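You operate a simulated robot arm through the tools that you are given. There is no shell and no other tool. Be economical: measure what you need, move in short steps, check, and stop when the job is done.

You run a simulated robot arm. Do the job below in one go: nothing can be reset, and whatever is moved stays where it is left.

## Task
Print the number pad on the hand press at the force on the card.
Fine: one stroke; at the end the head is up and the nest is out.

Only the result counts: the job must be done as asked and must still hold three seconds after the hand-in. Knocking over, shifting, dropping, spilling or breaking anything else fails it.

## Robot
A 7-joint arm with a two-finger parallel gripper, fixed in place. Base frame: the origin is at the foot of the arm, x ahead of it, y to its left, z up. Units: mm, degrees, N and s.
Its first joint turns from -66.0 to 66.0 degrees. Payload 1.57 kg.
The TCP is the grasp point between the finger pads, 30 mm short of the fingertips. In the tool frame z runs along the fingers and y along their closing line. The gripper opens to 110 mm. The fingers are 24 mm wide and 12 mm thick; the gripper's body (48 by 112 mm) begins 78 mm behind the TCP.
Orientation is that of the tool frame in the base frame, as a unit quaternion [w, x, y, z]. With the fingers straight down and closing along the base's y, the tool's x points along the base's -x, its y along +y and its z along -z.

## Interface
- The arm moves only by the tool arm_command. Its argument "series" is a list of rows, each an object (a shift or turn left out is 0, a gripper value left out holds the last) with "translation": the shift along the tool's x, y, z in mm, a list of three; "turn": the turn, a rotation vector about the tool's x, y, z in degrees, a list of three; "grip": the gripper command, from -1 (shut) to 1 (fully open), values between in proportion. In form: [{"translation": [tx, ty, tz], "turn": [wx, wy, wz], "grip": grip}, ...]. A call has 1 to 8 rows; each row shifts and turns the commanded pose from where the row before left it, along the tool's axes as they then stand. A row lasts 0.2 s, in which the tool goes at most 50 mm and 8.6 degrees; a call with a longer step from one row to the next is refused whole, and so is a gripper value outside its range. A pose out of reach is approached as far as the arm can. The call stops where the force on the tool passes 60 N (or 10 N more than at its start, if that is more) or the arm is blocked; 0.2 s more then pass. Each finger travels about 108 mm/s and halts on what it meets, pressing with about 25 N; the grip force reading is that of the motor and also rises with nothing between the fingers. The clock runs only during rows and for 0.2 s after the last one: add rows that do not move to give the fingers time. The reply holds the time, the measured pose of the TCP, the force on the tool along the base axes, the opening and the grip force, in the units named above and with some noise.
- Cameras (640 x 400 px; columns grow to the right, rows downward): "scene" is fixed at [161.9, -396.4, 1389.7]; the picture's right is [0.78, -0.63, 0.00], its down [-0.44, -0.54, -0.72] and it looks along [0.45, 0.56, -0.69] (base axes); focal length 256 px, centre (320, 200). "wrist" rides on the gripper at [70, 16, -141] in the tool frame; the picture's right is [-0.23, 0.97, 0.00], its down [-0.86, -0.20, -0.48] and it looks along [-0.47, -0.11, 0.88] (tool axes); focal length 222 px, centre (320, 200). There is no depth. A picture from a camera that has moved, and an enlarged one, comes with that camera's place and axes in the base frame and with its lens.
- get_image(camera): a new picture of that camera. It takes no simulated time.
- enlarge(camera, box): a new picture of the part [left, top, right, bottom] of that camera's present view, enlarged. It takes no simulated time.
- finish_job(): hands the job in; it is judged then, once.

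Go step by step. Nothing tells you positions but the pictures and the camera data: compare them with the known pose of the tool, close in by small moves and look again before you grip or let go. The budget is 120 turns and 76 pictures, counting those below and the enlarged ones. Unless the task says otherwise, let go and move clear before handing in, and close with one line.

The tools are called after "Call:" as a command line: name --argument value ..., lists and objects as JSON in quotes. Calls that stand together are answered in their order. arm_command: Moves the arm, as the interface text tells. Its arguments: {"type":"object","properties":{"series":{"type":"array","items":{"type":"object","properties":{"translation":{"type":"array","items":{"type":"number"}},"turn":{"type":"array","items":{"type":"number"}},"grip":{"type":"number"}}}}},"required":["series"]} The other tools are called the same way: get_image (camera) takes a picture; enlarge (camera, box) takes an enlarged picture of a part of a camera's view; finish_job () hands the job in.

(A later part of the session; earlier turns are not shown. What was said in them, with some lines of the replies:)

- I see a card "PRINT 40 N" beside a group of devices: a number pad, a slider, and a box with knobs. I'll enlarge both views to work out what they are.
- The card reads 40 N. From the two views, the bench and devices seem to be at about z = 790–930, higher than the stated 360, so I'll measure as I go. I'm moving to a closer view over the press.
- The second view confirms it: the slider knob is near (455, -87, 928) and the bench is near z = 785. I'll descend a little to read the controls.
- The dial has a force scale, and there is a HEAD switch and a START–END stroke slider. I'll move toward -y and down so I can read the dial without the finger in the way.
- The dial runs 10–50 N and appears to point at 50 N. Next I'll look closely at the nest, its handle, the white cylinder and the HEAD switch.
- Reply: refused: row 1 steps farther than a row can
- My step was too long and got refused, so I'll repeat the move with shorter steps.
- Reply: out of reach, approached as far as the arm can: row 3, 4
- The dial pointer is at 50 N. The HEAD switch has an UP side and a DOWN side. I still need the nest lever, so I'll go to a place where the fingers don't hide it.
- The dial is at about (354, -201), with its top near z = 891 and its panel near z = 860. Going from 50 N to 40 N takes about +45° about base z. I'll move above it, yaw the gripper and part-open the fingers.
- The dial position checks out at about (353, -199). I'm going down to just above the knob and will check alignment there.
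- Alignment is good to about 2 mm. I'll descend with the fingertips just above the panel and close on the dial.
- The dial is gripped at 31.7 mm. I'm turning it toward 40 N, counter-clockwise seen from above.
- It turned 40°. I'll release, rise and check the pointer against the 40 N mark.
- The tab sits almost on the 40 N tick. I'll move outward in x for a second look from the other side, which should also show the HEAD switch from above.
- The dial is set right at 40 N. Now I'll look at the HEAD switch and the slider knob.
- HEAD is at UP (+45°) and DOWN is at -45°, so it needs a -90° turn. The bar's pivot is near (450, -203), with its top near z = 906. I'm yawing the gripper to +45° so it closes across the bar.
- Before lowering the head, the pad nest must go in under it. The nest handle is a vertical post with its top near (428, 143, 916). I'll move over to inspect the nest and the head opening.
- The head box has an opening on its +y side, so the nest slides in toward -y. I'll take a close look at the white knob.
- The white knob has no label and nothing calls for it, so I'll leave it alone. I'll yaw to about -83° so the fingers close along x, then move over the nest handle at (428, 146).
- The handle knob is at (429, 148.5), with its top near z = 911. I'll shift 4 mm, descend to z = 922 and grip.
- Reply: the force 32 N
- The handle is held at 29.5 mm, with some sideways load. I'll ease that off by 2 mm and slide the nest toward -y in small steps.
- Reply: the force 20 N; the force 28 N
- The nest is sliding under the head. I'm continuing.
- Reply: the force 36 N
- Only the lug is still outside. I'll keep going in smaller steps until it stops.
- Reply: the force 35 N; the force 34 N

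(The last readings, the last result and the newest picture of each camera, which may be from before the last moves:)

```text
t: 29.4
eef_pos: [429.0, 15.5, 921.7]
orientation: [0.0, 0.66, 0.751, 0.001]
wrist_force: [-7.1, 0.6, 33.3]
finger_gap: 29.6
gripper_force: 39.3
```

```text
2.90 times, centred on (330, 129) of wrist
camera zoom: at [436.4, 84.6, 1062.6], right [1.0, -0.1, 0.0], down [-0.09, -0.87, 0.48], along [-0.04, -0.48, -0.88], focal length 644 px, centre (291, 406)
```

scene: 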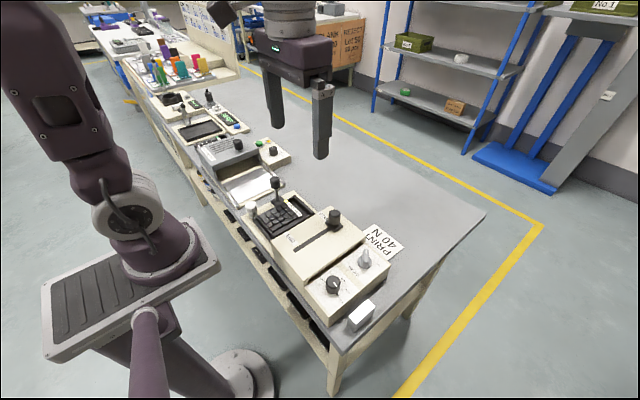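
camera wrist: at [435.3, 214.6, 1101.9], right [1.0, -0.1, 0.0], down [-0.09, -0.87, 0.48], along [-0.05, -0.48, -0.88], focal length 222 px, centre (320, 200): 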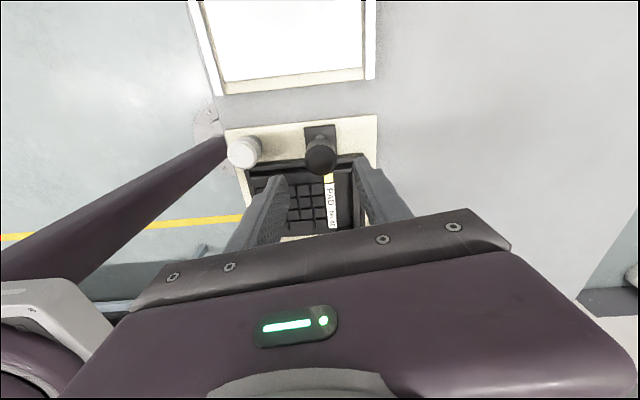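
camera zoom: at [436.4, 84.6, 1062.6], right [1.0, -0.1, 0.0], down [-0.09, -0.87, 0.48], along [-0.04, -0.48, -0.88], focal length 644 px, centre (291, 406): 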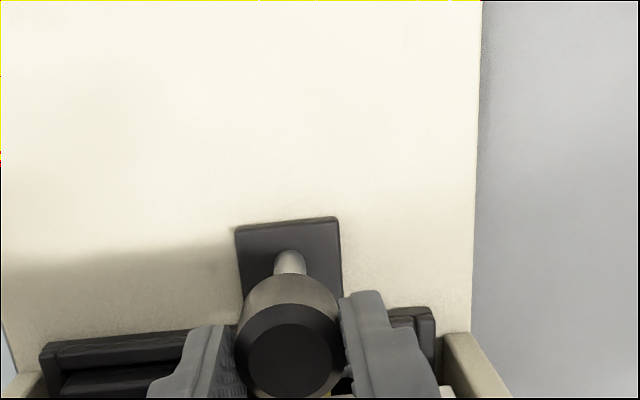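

Call:
arm_command --series '[{"translation": [-4, -0.5, -0.5]}, {"translation": [-4, -0.5, 0]}, {}]'

```text
t: 30.2
eef_pos: [430.1, 4.7, 920.4]
orientation: [0.0, 0.659, 0.752, 0.0]
wrist_force: [3.8, 0.3, -11.2]
finger_gap: 29.6
gripper_force: 38.7
```

Call:
arm_command --series '[{"translation": [-4, -0.5, 0]}, {"translation": [-4, -0.5, 0]}, {}]'

Call:
enlarge --camera "wrist" --box '[220, 60, 440, 198]'

Call:
enlarge --camera "scene" --box '[255, 165, 365, 245]'

```text
t: 31.0
eef_pos: [431.2, -1.6, 921.9]
orientation: [-0.001, 0.659, 0.753, 0.0]
wrist_force: [2.2, 6.3, -7.6]
finger_gap: 29.6
gripper_force: 39.2
```

```text
2.90 times, centred on (330, 129) of wrist
camera zoom: at [436.8, 68.8, 1062.6], right [1.0, -0.1, 0.0], down [-0.08, -0.87, 0.48], along [-0.05, -0.48, -0.88], focal length 644 px, centre (291, 406)
```

zoom: 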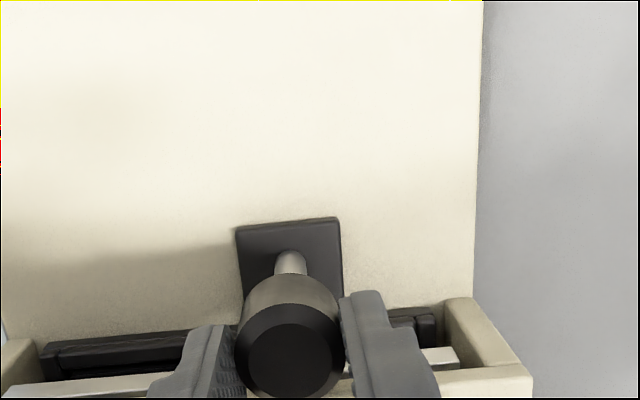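

```text
5.00 times, centred on (310, 205) of scene
camera zoom: at [162.1, -396.2, 1389.7], right [0.78, -0.63, 0.0], down [-0.44, -0.54, -0.72], along [0.45, 0.56, -0.69], focal length 1282 px, centre (370, 175)
```

zoom: 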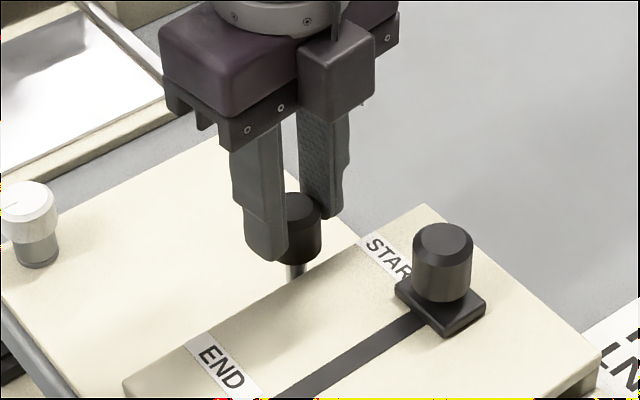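

The force along y is rising, which suggests the end stop. A small extra push should confirm it.

Call:
arm_command --series '[{"translation": [-3, -0.4, 0]}, {}, {}]'

```text
t: 31.8
eef_pos: [430.9, -2.4, 921.1]
orientation: [-0.001, 0.658, 0.753, 0.001]
wrist_force: [2.0, 37.0, 0.7]
finger_gap: 30.0
gripper_force: 39.3
```

The nest is fully in. I'll relieve the push, release and rise.

Call:
arm_command --series '[{"translation": [3, 0.4, 0]}, {"grip": -0.3}, {"grip": 0.0}, {}, {"translation": [0, 0, -45]}, {"translation": [0, 0, -45]}, {"translation": [0, 0, -30]}, {}]'

Call:
arm_command --series '[{"turn": [0, 0, -8.5]}, {"turn": [0, 0, -8.5]}, {"turn": [0, 0, -8.5]}, {"turn": [0, 0, -8.5]}, {"turn": [0, 0, -8.5]}, {"turn": [0, 0, -8.5]}, {"turn": [0, 0, -8.5]}, {"turn": [0, 0, -8.5]}]'

Call:
arm_command --series '[{"turn": [0, 0, -8.5]}, {"turn": [0, 0, -8.5]}, {"turn": [0, 0, -8.5]}, {"turn": [0, 0, -8.5]}, {"turn": [0, 0, -8.5]}, {"turn": [0, 0, -8.5]}, {"turn": [0, 0, -8.5]}, {}]'

```text
t: 33.6
eef_pos: [430.7, 1.9, 1042.3]
orientation: [0.0, 0.66, 0.752, 0.0]
wrist_force: [-0.3, 0.9, -0.7]
finger_gap: 54.9
gripper_force: 0.0
```

```text
t: 35.4
eef_pos: [430.0, -1.1, 1042.4]
orientation: [0.0, 0.125, 0.992, 0.0]
wrist_force: [0.7, 0.2, 0.6]
finger_gap: 54.6
gripper_force: 0.0
```

```text
t: 37.2
eef_pos: [430.3, -1.5, 1042.1]
orientation: [0.0, -0.384, 0.923, 0.001]
wrist_force: [0.3, 0.3, 0.3]
finger_gap: 55.2
gripper_force: 0.1
```

Now I'm at yaw +45° and moving over the HEAD switch near (450, -204).

Call:
arm_command --series '[{"translation": [26, -31.5, 0]}, {"translation": [26, -31.5, 0]}, {"translation": [26, -31.5, 0]}, {"translation": [26, -31.5, 0]}, {"translation": [26, -31.3, 0]}, {"translation": [0, 0, 40]}, {"translation": [0, 0, 40]}, {}]'

Call:
enlarge --camera "wrist" --box '[240, 90, 400, 190]'

Call:
enlarge --camera "scene" --box '[320, 210, 410, 280]'

```text
t: 39.0
eef_pos: [450.2, -203.9, 962.0]
orientation: [0.001, -0.384, 0.923, 0.0]
wrist_force: [-1.2, -0.4, -0.9]
finger_gap: 55.0
gripper_force: 0.1
```

```text
4.00 times, centred on (320, 140) of wrist
camera zoom: at [388.4, -243.9, 1102.9], right [-0.53, 0.85, 0.0], down [0.75, 0.46, 0.48], along [0.41, 0.25, -0.88], focal length 888 px, centre (320, 440)
```

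zoom: 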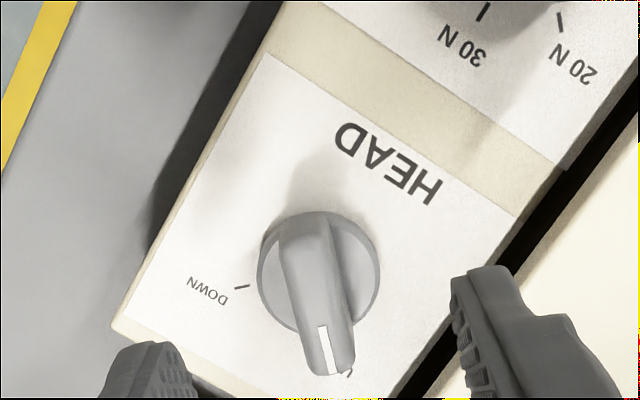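

```text
5.71 times, centred on (365, 245) of scene
camera zoom: at [161.9, -396.4, 1389.7], right [0.78, -0.63, 0.0], down [-0.44, -0.54, -0.72], along [0.45, 0.56, -0.69], focal length 1465 px, centre (63, -57)
```

zoom: 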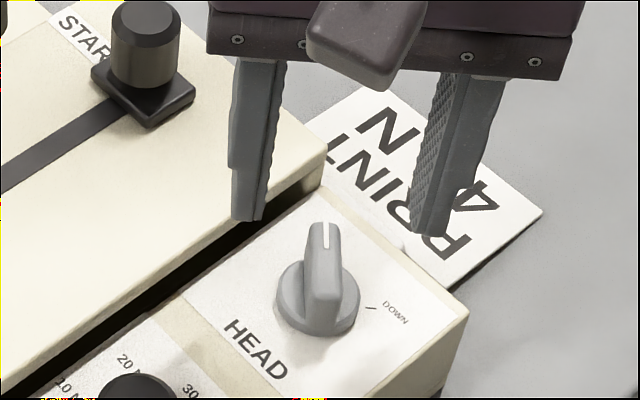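

The switch bar is centred between the fingers. I'll descend to z = 912 and close on it.

Call:
arm_command --series '[{"translation": [0, -1, 30]}, {"translation": [0, 0, 20]}, {"grip": -0.4}, {"grip": -0.7}, {"grip": -1}, {}, {}]'

Call:
enlarge --camera "wrist" --box '[240, 90, 400, 190]'

```text
t: 40.6
eef_pos: [451.6, -205.5, 910.4]
orientation: [0.001, -0.383, 0.924, -0.001]
wrist_force: [7.2, -8.6, -13.0]
finger_gap: 13.0
gripper_force: 30.1
```

```text
4.00 times, centred on (320, 140) of wrist
camera zoom: at [390.3, -244.4, 1052.5], right [-0.53, 0.85, 0.0], down [0.74, 0.46, 0.48], along [0.41, 0.25, -0.88], focal length 888 px, centre (320, 440)
```

zoom: 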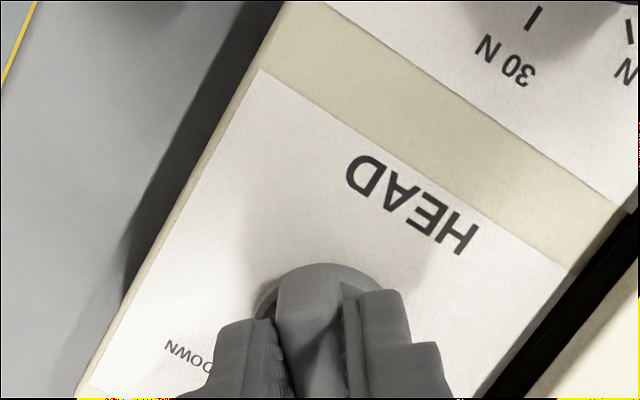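

The bar is gripped at 13 mm. I'm turning it toward DOWN, clockwise from above.

Call:
arm_command --series '[{"turn": [0, 0, 8.5]}, {"turn": [0, 0, 8.5]}, {"turn": [0, 0, 8.5]}, {"turn": [0, 0, 8.5]}, {"turn": [0, 0, 8.5]}, {"turn": [0, 0, 8.5]}, {"turn": [0, 0, 8.5]}, {"turn": [0, 0, 8.5]}]'

Call:
arm_command --series '[{"turn": [0, 0, 7.5]}, {"turn": [0, 0, 7.5]}, {"turn": [0, 0, 7]}, {}]'

Call:
enlarge --camera "scene" --box '[300, 190, 410, 290]'

```text
t: 42.4
eef_pos: [450.2, -200.2, 911.6]
orientation: [0.0, 0.198, 0.98, 0.003]
wrist_force: [8.5, 43.7, 10.1]
finger_gap: 13.1
gripper_force: 30.1
```

```text
t: 43.4
eef_pos: [452.7, -199.7, 910.6]
orientation: [0.0, 0.381, 0.925, 0.005]
wrist_force: [15.4, 48.6, 0.2]
finger_gap: 12.8
gripper_force: 30.5
```

```text
4.00 times, centred on (355, 240) of scene
camera zoom: at [162.3, -395.2, 1390.0], right [0.78, -0.63, 0.0], down [-0.44, -0.54, -0.72], along [0.45, 0.56, -0.69], focal length 1026 px, centre (180, 40)
```

zoom: 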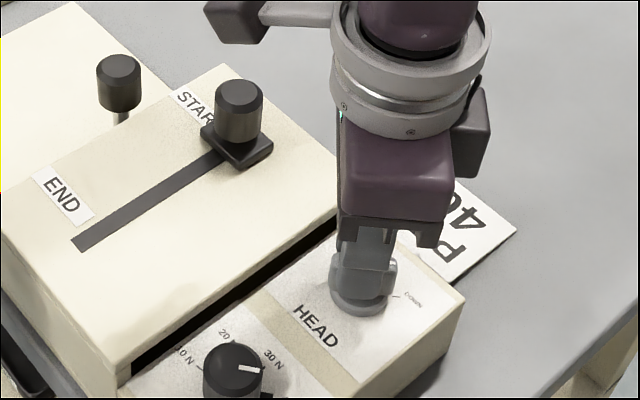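

It turned 90°. I'll relieve the side load, release, rise and check.

Call:
arm_command --series '[{"translation": [2.8, 2.8, 0]}, {"grip": -0.5}, {"grip": -0.1}, {}, {"translation": [0, 0, -40]}, {"translation": [0, 0, -45]}, {"translation": [0, 0, -40]}, {}]'

Call:
enlarge --camera "scene" --box '[310, 190, 410, 290]'

Call:
enlarge --camera "wrist" --box '[240, 60, 440, 185]'

```text
t: 45.2
eef_pos: [447.0, -201.0, 1036.8]
orientation: [0.0, 0.382, 0.924, 0.0]
wrist_force: [-0.6, -0.2, -0.1]
finger_gap: 49.6
gripper_force: 0.1
```

```text
4.00 times, centred on (360, 240) of scene
camera zoom: at [161.9, -396.4, 1389.7], right [0.78, -0.63, 0.0], down [-0.44, -0.54, -0.72], along [0.45, 0.56, -0.69], focal length 1026 px, centre (160, 40)
```

zoom: 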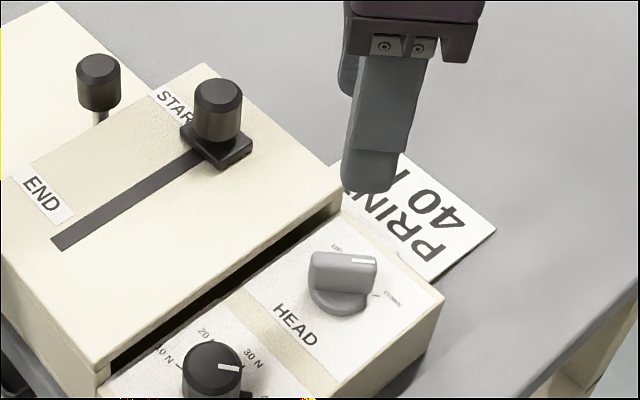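

```text
3.20 times, centred on (340, 122) of wrist
camera zoom: at [409.2, -141.9, 1177.7], right [0.85, 0.53, 0.0], down [0.46, -0.75, 0.48], along [0.25, -0.41, -0.88], focal length 711 px, centre (256, 448)
```

zoom: 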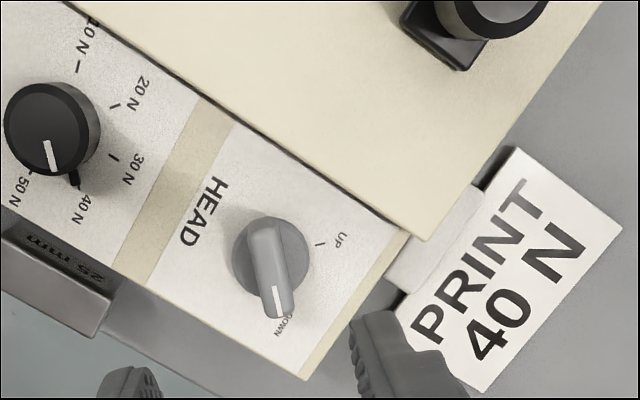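

HEAD is at DOWN. Next is the slider, with its knob near (457, -87) and its slot running along x to about x = 343. I'm moving above it and yawing so the fingers close along x.

Call:
arm_command --series '[{"translation": [24.4, 29.3, 0]}, {"translation": [24.4, 29.3, 0]}, {"translation": [24.4, 29.3, 0]}, {"turn": [0, 0, 8.3]}, {"turn": [0, 0, 8.3]}, {"turn": [0, 0, 8.3]}, {"turn": [0, 0, 8.3]}, {"turn": [0, 0, 8.3]}]'

Call:
arm_command --series '[{"translation": [0, 0, 25], "grip": 0}, {"translation": [0, 0, 20]}, {}]'

Call:
enlarge --camera "wrist" --box '[240, 100, 400, 200]'

Call:
enlarge --camera "scene" --box '[290, 175, 380, 245]'

```text
t: 47.0
eef_pos: [459.7, -86.4, 1037.7]
orientation: [0.0, 0.686, 0.728, 0.0]
wrist_force: [0.1, -0.2, -0.1]
finger_gap: 49.7
gripper_force: 0.1
```

```text
t: 47.8
eef_pos: [459.5, -86.4, 989.5]
orientation: [0.0, 0.685, 0.728, 0.001]
wrist_force: [-0.2, 0.0, 0.2]
finger_gap: 55.2
gripper_force: 0.0
```

```text
4.00 times, centred on (320, 150) of wrist
camera zoom: at [470.8, -17.1, 1130.9], right [0.99, -0.17, 0.0], down [-0.15, -0.87, 0.48], along [-0.08, -0.47, -0.88], focal length 888 px, centre (320, 400)
```

zoom: 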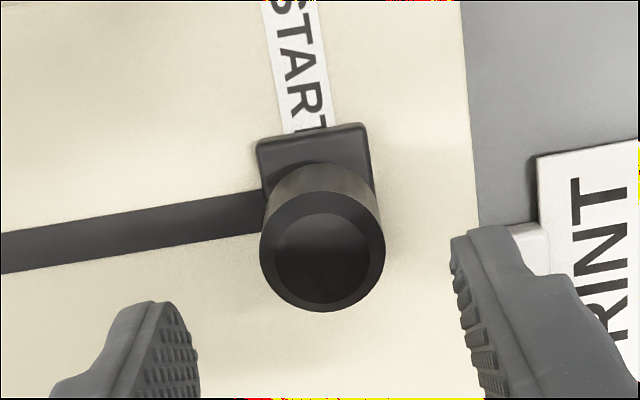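

```text
5.71 times, centred on (335, 210) of scene
camera zoom: at [161.9, -396.4, 1389.7], right [0.78, -0.63, 0.0], down [-0.44, -0.54, -0.72], along [0.45, 0.56, -0.69], focal length 1465 px, centre (234, 143)
```

zoom: 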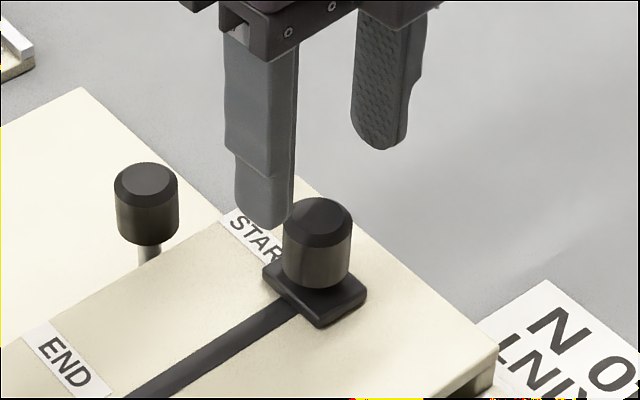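

The slider knob is at (459.7, -85), with its top near z = 935. I'll descend and grip it.

Call:
arm_command --series '[{"translation": [1.4, 0, 30]}, {"translation": [0, 0, 22]}, {"grip": -0.4}, {"grip": -1}, {}, {}]'

```text
t: 49.2
eef_pos: [458.2, -85.3, 938.7]
orientation: [0.0, 0.685, 0.729, 0.0]
wrist_force: [-0.4, 0.2, -6.2]
finger_gap: 29.5
gripper_force: 38.9
```

It's gripped. I'm doing one continuous stroke from START toward END along -x.

Call:
arm_command --series '[{"translation": [0.6, -10, 0]}, {"translation": [0.6, -10, 0]}, {"translation": [0.6, -10, 0]}, {"translation": [0.6, -10, 0]}, {"translation": [0.6, -10, 0]}, {"translation": [0.6, -10, 0]}, {"translation": [0.6, -10, 0]}, {"translation": [0.6, -10, 0]}]'

Call:
enlarge --camera "scene" --box '[270, 175, 380, 255]'

```text
t: 51.0
eef_pos: [378.1, -85.6, 939.1]
orientation: [-0.001, 0.685, 0.728, 0.0]
wrist_force: [2.0, 23.6, -23.5]
finger_gap: 29.5
gripper_force: 39.1
```

```text
5.00 times, centred on (325, 215) of scene
camera zoom: at [162.3, -395.8, 1389.8], right [0.78, -0.63, 0.0], down [-0.44, -0.54, -0.72], along [0.45, 0.56, -0.69], focal length 1282 px, centre (295, 125)
```

zoom: 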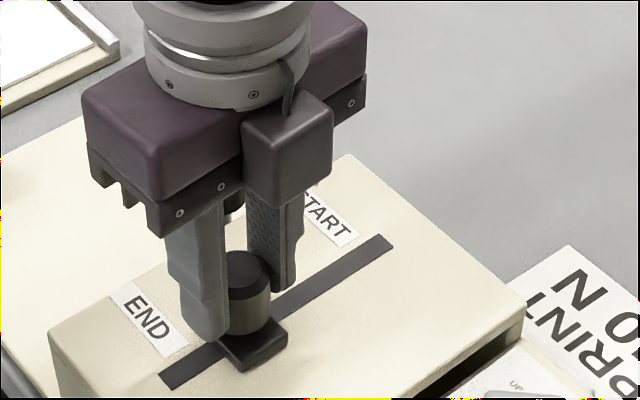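

The stroke is going well. I'm continuing to the end with a small sideways correction.

Call:
arm_command --series '[{"translation": [1.2, -8, 0]}, {"translation": [1.2, -8, 0]}, {"translation": [0.5, -6, 0]}, {"translation": [0.4, -6, 0]}]'

```text
t: 52.0
eef_pos: [353.2, -85.7, 939.0]
orientation: [0.001, 0.685, 0.728, -0.001]
wrist_force: [2.8, 8.4, -22.8]
finger_gap: 29.4
gripper_force: 39.0
```

Call:
arm_command --series '[{"translation": [0.3, -4, 0]}, {"translation": [0.2, -4, 0]}, {"translation": [0.2, -3, 0]}, {}]'

Call:
enlarge --camera "scene" --box '[270, 175, 380, 255]'

```text
t: 52.7
eef_pos: [349.0, -85.7, 938.9]
orientation: [0.009, 0.684, 0.73, 0.004]
wrist_force: [16.2, 0.9, -23.2]
finger_gap: 29.7
gripper_force: 38.6
stopped in row 3: the force on the tool passed its limit (the readings are from after the stop); the commanded pose is now the measured one
```

```text
5.00 times, centred on (325, 215) of scene
camera zoom: at [162.6, -396.4, 1389.6], right [0.78, -0.63, 0.0], down [-0.44, -0.54, -0.72], along [0.45, 0.56, -0.69], focal length 1282 px, centre (295, 125)
```

zoom: 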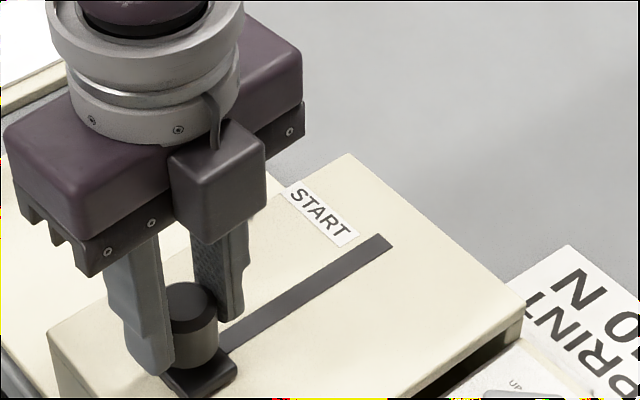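

The end stop was reached at x = 349, so the stroke is complete. I'll release, rise and go back to the HEAD switch.

Call:
arm_command --series '[{"translation": [0, 1, 0], "grip": -0.3}, {"grip": 0}, {}, {"translation": [0, 0, -40]}, {"translation": [0, 0, -45]}, {"translation": [0, 0, -15]}, {}]'

Call:
arm_command --series '[{"turn": [0, 0, -8.3]}, {"turn": [0, 0, -8.3]}, {"turn": [0, 0, -8.3]}, {"turn": [0, 0, -8.3]}, {"turn": [0, 0, -8.3]}, {}]'

```text
t: 54.3
eef_pos: [346.2, -85.9, 1039.8]
orientation: [0.008, 0.684, 0.729, 0.003]
wrist_force: [0.5, 1.1, -0.1]
finger_gap: 55.2
gripper_force: 0.1
```

```text
t: 55.7
eef_pos: [347.0, -84.6, 1040.4]
orientation: [0.007, 0.38, 0.925, 0.001]
wrist_force: [0.0, -0.2, -0.2]
finger_gap: 55.2
gripper_force: 0.0
```

Call:
arm_command --series '[{"translation": [-39, -2, 0]}, {"translation": [-39, -2, 0]}, {"translation": [-39, -2, 0]}, {"translation": [-39, -2, 0]}, {"translation": [0, 0, 40]}, {"translation": [0, 0, 35]}, {}]'

Call:
enlarge --camera "wrist" --box '[240, 90, 400, 190]'

```text
t: 57.3
eef_pos: [455.3, -202.5, 968.3]
orientation: [0.008, 0.38, 0.925, 0.001]
wrist_force: [0.4, 0.0, 0.2]
finger_gap: 55.2
gripper_force: 0.1
```

```text
4.00 times, centred on (320, 140) of wrist
camera zoom: at [413.5, -140.9, 1107.9], right [0.85, 0.53, 0.01], down [0.46, -0.74, 0.49], along [0.27, -0.41, -0.87], focal length 888 px, centre (320, 440)
```

zoom: 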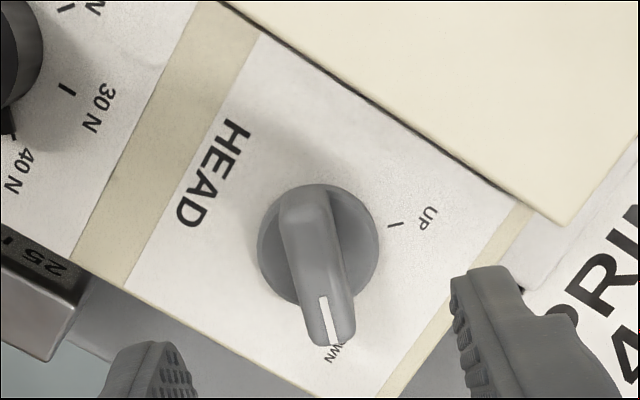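

The switch is centred again. I'll descend, grip, and turn it back to UP.

Call:
arm_command --series '[{"translation": [3.9, -0.3, 30]}, {"translation": [0, 0, 27]}, {"grip": -0.4}, {"grip": -0.7}, {"grip": -1}, {}, {}]'

Call:
arm_command --series '[{"turn": [0, 0, -8.5]}, {"turn": [0, 0, -8.5]}, {"turn": [0, 0, -8.5]}, {"turn": [0, 0, -8.5]}, {"turn": [0, 0, -8.5]}, {}]'

```text
t: 58.9
eef_pos: [450.0, -197.5, 909.9]
orientation: [0.008, 0.38, 0.925, 0.001]
wrist_force: [5.8, 5.6, -9.9]
finger_gap: 13.2
gripper_force: 29.8
```

```text
t: 60.3
eef_pos: [448.9, -201.2, 911.2]
orientation: [0.007, 0.02, 1.0, -0.004]
wrist_force: [-13.8, -33.8, -23.4]
finger_gap: 13.1
gripper_force: 30.0
```

Half turned. I'll ease the side load and finish the turn.

Call:
arm_command --series '[{"translation": [1, -3, 0]}, {"turn": [0, 0, -8]}, {"turn": [0, 0, -8]}, {"turn": [0, 0, -8]}, {"turn": [0, 0, -8]}, {"turn": [0, 0, -8]}, {"turn": [0, 0, -7.5]}, {}]'

```text
t: 62.1
eef_pos: [450.4, -204.3, 910.3]
orientation: [0.008, -0.385, 0.923, -0.008]
wrist_force: [7.5, -40.0, -4.7]
finger_gap: 13.1
gripper_force: 30.1
```

Call:
arm_command --series '[{"translation": [2.1, -2.1, 0]}, {"grip": -0.5}, {"grip": -0.1}, {}, {"translation": [0, 0, -40]}, {"translation": [0, 0, -45]}, {"translation": [0, 0, -40]}, {}]'

Call:
enlarge --camera "scene" --box '[280, 190, 410, 300]'

Call:
enlarge --camera "wrist" --box '[240, 60, 440, 185]'

```text
t: 63.9
eef_pos: [447.3, -202.4, 1035.7]
orientation: [0.006, -0.385, 0.923, -0.005]
wrist_force: [-0.5, -0.1, 0.0]
finger_gap: 49.6
gripper_force: 0.1
```

```text
3.64 times, centred on (345, 245) of scene
camera zoom: at [161.9, -396.4, 1389.7], right [0.78, -0.63, 0.0], down [-0.44, -0.54, -0.72], along [0.45, 0.56, -0.69], focal length 932 px, centre (229, 36)
```

zoom: 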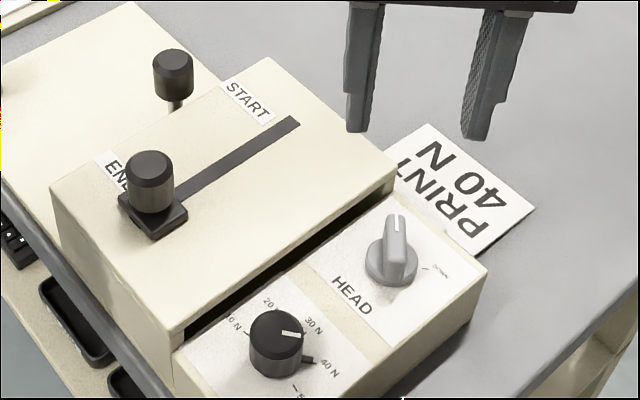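

```text
3.20 times, centred on (340, 122) of wrist
camera zoom: at [383.7, -241.1, 1175.8], right [-0.53, 0.85, -0.01], down [0.74, 0.47, 0.49], along [0.42, 0.25, -0.87], focal length 711 px, centre (256, 448)
```

zoom: 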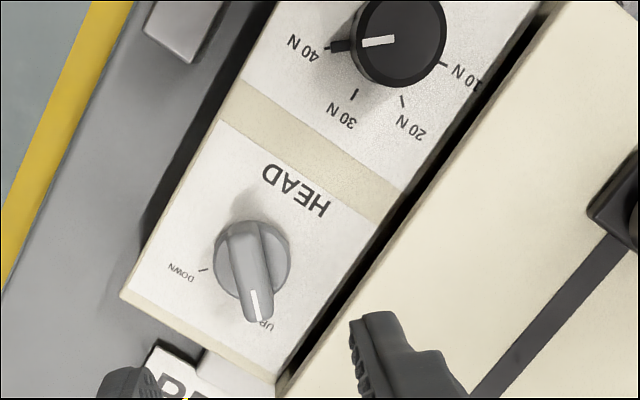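

HEAD is back at UP, the dial is still at 40 N, and the slider is at END. Now I'll go and pull the nest out by its handle at about (430.5, -2).

Call:
arm_command --series '[{"translation": [-26.3, 30.9, 0]}, {"translation": [-26.3, 30.9, 0]}, {"translation": [-26.3, 30.9, 0]}, {"translation": [-26.3, 30.9, 0]}, {"translation": [-26.3, 30.9, 0]}, {"turn": [0, 0, 8.5]}, {"turn": [0, 0, 8.5]}, {"turn": [0, 0, 8.5], "grip": 0}]'

Call:
arm_command --series '[{"turn": [0, 0, 8.5]}, {"turn": [0, 0, 8.5]}, {"turn": [0, 0, 8.5]}, {"turn": [0, 0, 8.5]}, {"turn": [0, 0, 8.5]}, {"turn": [0, 0, 8.5]}, {"turn": [0, 0, 8.5]}, {}]'

Call:
arm_command --series '[{"turn": [0, 0, 8.5]}, {"turn": [0, 0, 8.5]}, {"turn": [0, 0, 8.5]}, {"turn": [0, 0, 8.5]}, {"turn": [0, 0, 8.5]}, {}]'

```text
t: 65.7
eef_pos: [432.7, -1.2, 1034.7]
orientation: [0.006, -0.17, 0.985, -0.004]
wrist_force: [-0.2, 0.7, -0.2]
finger_gap: 55.2
gripper_force: 0.1
```

```text
t: 67.5
eef_pos: [431.6, -2.1, 1034.1]
orientation: [0.008, 0.34, 0.94, 0.0]
wrist_force: [-0.6, -0.2, -0.3]
finger_gap: 55.0
gripper_force: 0.2
```

```text
t: 68.9
eef_pos: [431.6, -1.8, 1035.0]
orientation: [0.007, 0.658, 0.753, 0.003]
wrist_force: [-0.2, -0.2, -0.8]
finger_gap: 55.0
gripper_force: 0.0
```

Call:
arm_command --series '[{"translation": [0, 0, 40]}, {"translation": [0, 0, 35]}, {}]'

Call:
enlarge --camera "wrist" --box '[240, 100, 400, 200]'

```text
t: 69.7
eef_pos: [431.5, -1.8, 957.2]
orientation: [0.007, 0.658, 0.753, 0.003]
wrist_force: [-0.1, 0.4, -0.3]
finger_gap: 55.2
gripper_force: 0.1
```

```text
4.00 times, centred on (320, 150) of wrist
camera zoom: at [435.9, 68.7, 1098.5], right [1.0, -0.09, 0.02], down [-0.09, -0.87, 0.48], along [-0.03, -0.48, -0.88], focal length 888 px, centre (320, 400)
```

zoom: 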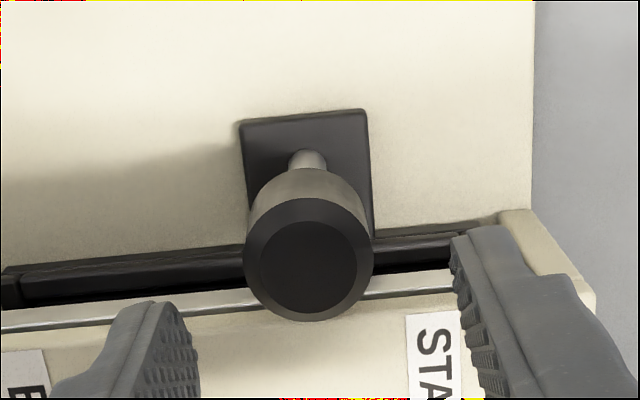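

The handle lines up. I'll descend, grip and pull the nest out toward +y.

Call:
arm_command --series '[{"translation": [1, -1, 20]}, {"translation": [0, 0, 15]}, {"grip": -0.4}, {"grip": -1}, {}, {}]'

Call:
arm_command --series '[{"translation": [9.9, 1.3, 0]}, {"translation": [9.9, 1.3, 0]}, {"translation": [9.9, 1.3, 0]}, {"translation": [9.9, 1.3, 0]}, {}]'

```text
t: 71.1
eef_pos: [430.9, 0.3, 924.4]
orientation: [0.006, 0.658, 0.753, 0.002]
wrist_force: [-18.3, 0.0, -3.9]
finger_gap: 29.7
gripper_force: 39.3
```

```text
t: 72.3
eef_pos: [429.5, 40.5, 923.6]
orientation: [0.006, 0.658, 0.753, 0.001]
wrist_force: [-17.2, -1.1, -36.4]
finger_gap: 29.6
gripper_force: 39.2
```

The nest is coming out. I'm continuing with small corrections.

Call:
arm_command --series '[{"translation": [9.9, 0.3, 0.7]}, {"translation": [9.9, 1.3, 0.1]}, {"translation": [9.9, 1.3, 0.1]}, {"translation": [9.9, 1.3, 0.1]}, {}]'

Call:
arm_command --series '[{"translation": [9.9, 1.3, 0.1]}, {"translation": [9.9, 1.3, 0.1]}, {"translation": [9.9, 1.3, 0.1]}, {"translation": [9.9, 1.3, 0.1]}, {}]'

```text
t: 73.5
eef_pos: [430.3, 79.5, 922.9]
orientation: [0.007, 0.658, 0.753, 0.004]
wrist_force: [-20.6, -0.7, 35.9]
finger_gap: 29.7
gripper_force: 39.0
```

```text
t: 74.7
eef_pos: [430.5, 118.8, 923.2]
orientation: [0.007, 0.658, 0.753, 0.004]
wrist_force: [-14.2, -1.2, 36.3]
finger_gap: 29.7
gripper_force: 38.8
```

Call:
arm_command --series '[{"translation": [9.9, 0.8, -0.3]}, {"translation": [9.9, 0.8, 0]}, {"translation": [6, 0.8, 0]}, {"translation": [3, 0.4, 0]}, {}]'

Call:
enlarge --camera "scene" --box '[235, 145, 365, 245]'

```text
t: 75.9
eef_pos: [428.4, 147.6, 922.9]
orientation: [0.008, 0.658, 0.753, 0.004]
wrist_force: [0.9, 1.5, 5.7]
finger_gap: 29.6
gripper_force: 38.7
```

```text
4.00 times, centred on (300, 195) of scene
camera zoom: at [161.9, -396.3, 1389.7], right [0.78, -0.63, 0.0], down [-0.44, -0.54, -0.72], along [0.45, 0.56, -0.69], focal length 1026 px, centre (400, 220)
```

zoom: 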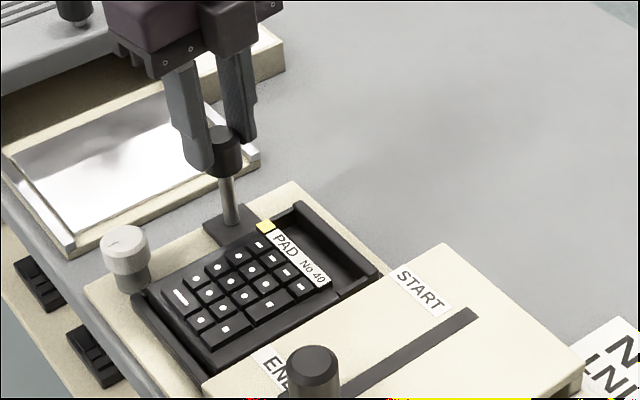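

The pad is printed and the nest is out. A gentle nudge will confirm the outer stop, then I'll release and clear.

Call:
arm_command --series '[{"translation": [2, 0.2, 0]}, {"translation": [1.5, 0.2, 0]}, {}]'

Call:
arm_command --series '[{"translation": [-1, 0, 0]}, {"grip": -0.3}, {"grip": 0}, {}, {"translation": [0, 0, -45]}, {"translation": [0, 0, -45]}, {"translation": [0, 0, -40]}, {}]'

Call:
enlarge --camera "scene" --box '[235, 145, 425, 325]'

```text
t: 76.7
eef_pos: [429.4, 149.1, 922.9]
orientation: [0.009, 0.659, 0.752, 0.003]
wrist_force: [8.0, -13.4, 3.7]
finger_gap: 29.6
gripper_force: 39.1
```

```text
t: 78.5
eef_pos: [426.2, 151.6, 1054.1]
orientation: [0.007, 0.657, 0.753, 0.004]
wrist_force: [-1.0, -0.4, -0.2]
finger_gap: 54.9
gripper_force: 0.1
```

```text
2.22 times, centred on (330, 235) of scene
camera zoom: at [161.9, -396.4, 1389.7], right [0.78, -0.63, 0.0], down [-0.44, -0.54, -0.72], along [0.45, 0.56, -0.69], focal length 570 px, centre (298, 122)
```

zoom: 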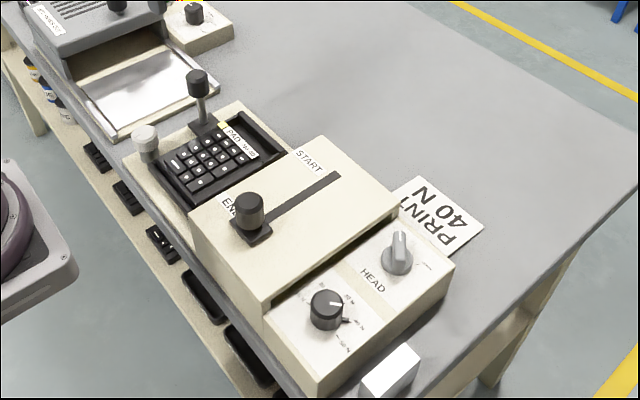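

The pad is printed, the nest is out at its stop, HEAD is at UP and the dial is at 40 N. The arm is clear of everything, so I'm handing in.

Call:
finish_job

```text
The job is handed in.
```

The number pad was printed with one stroke at 40 N; the head is up, the nest is out, and the stroke slider is still at END.
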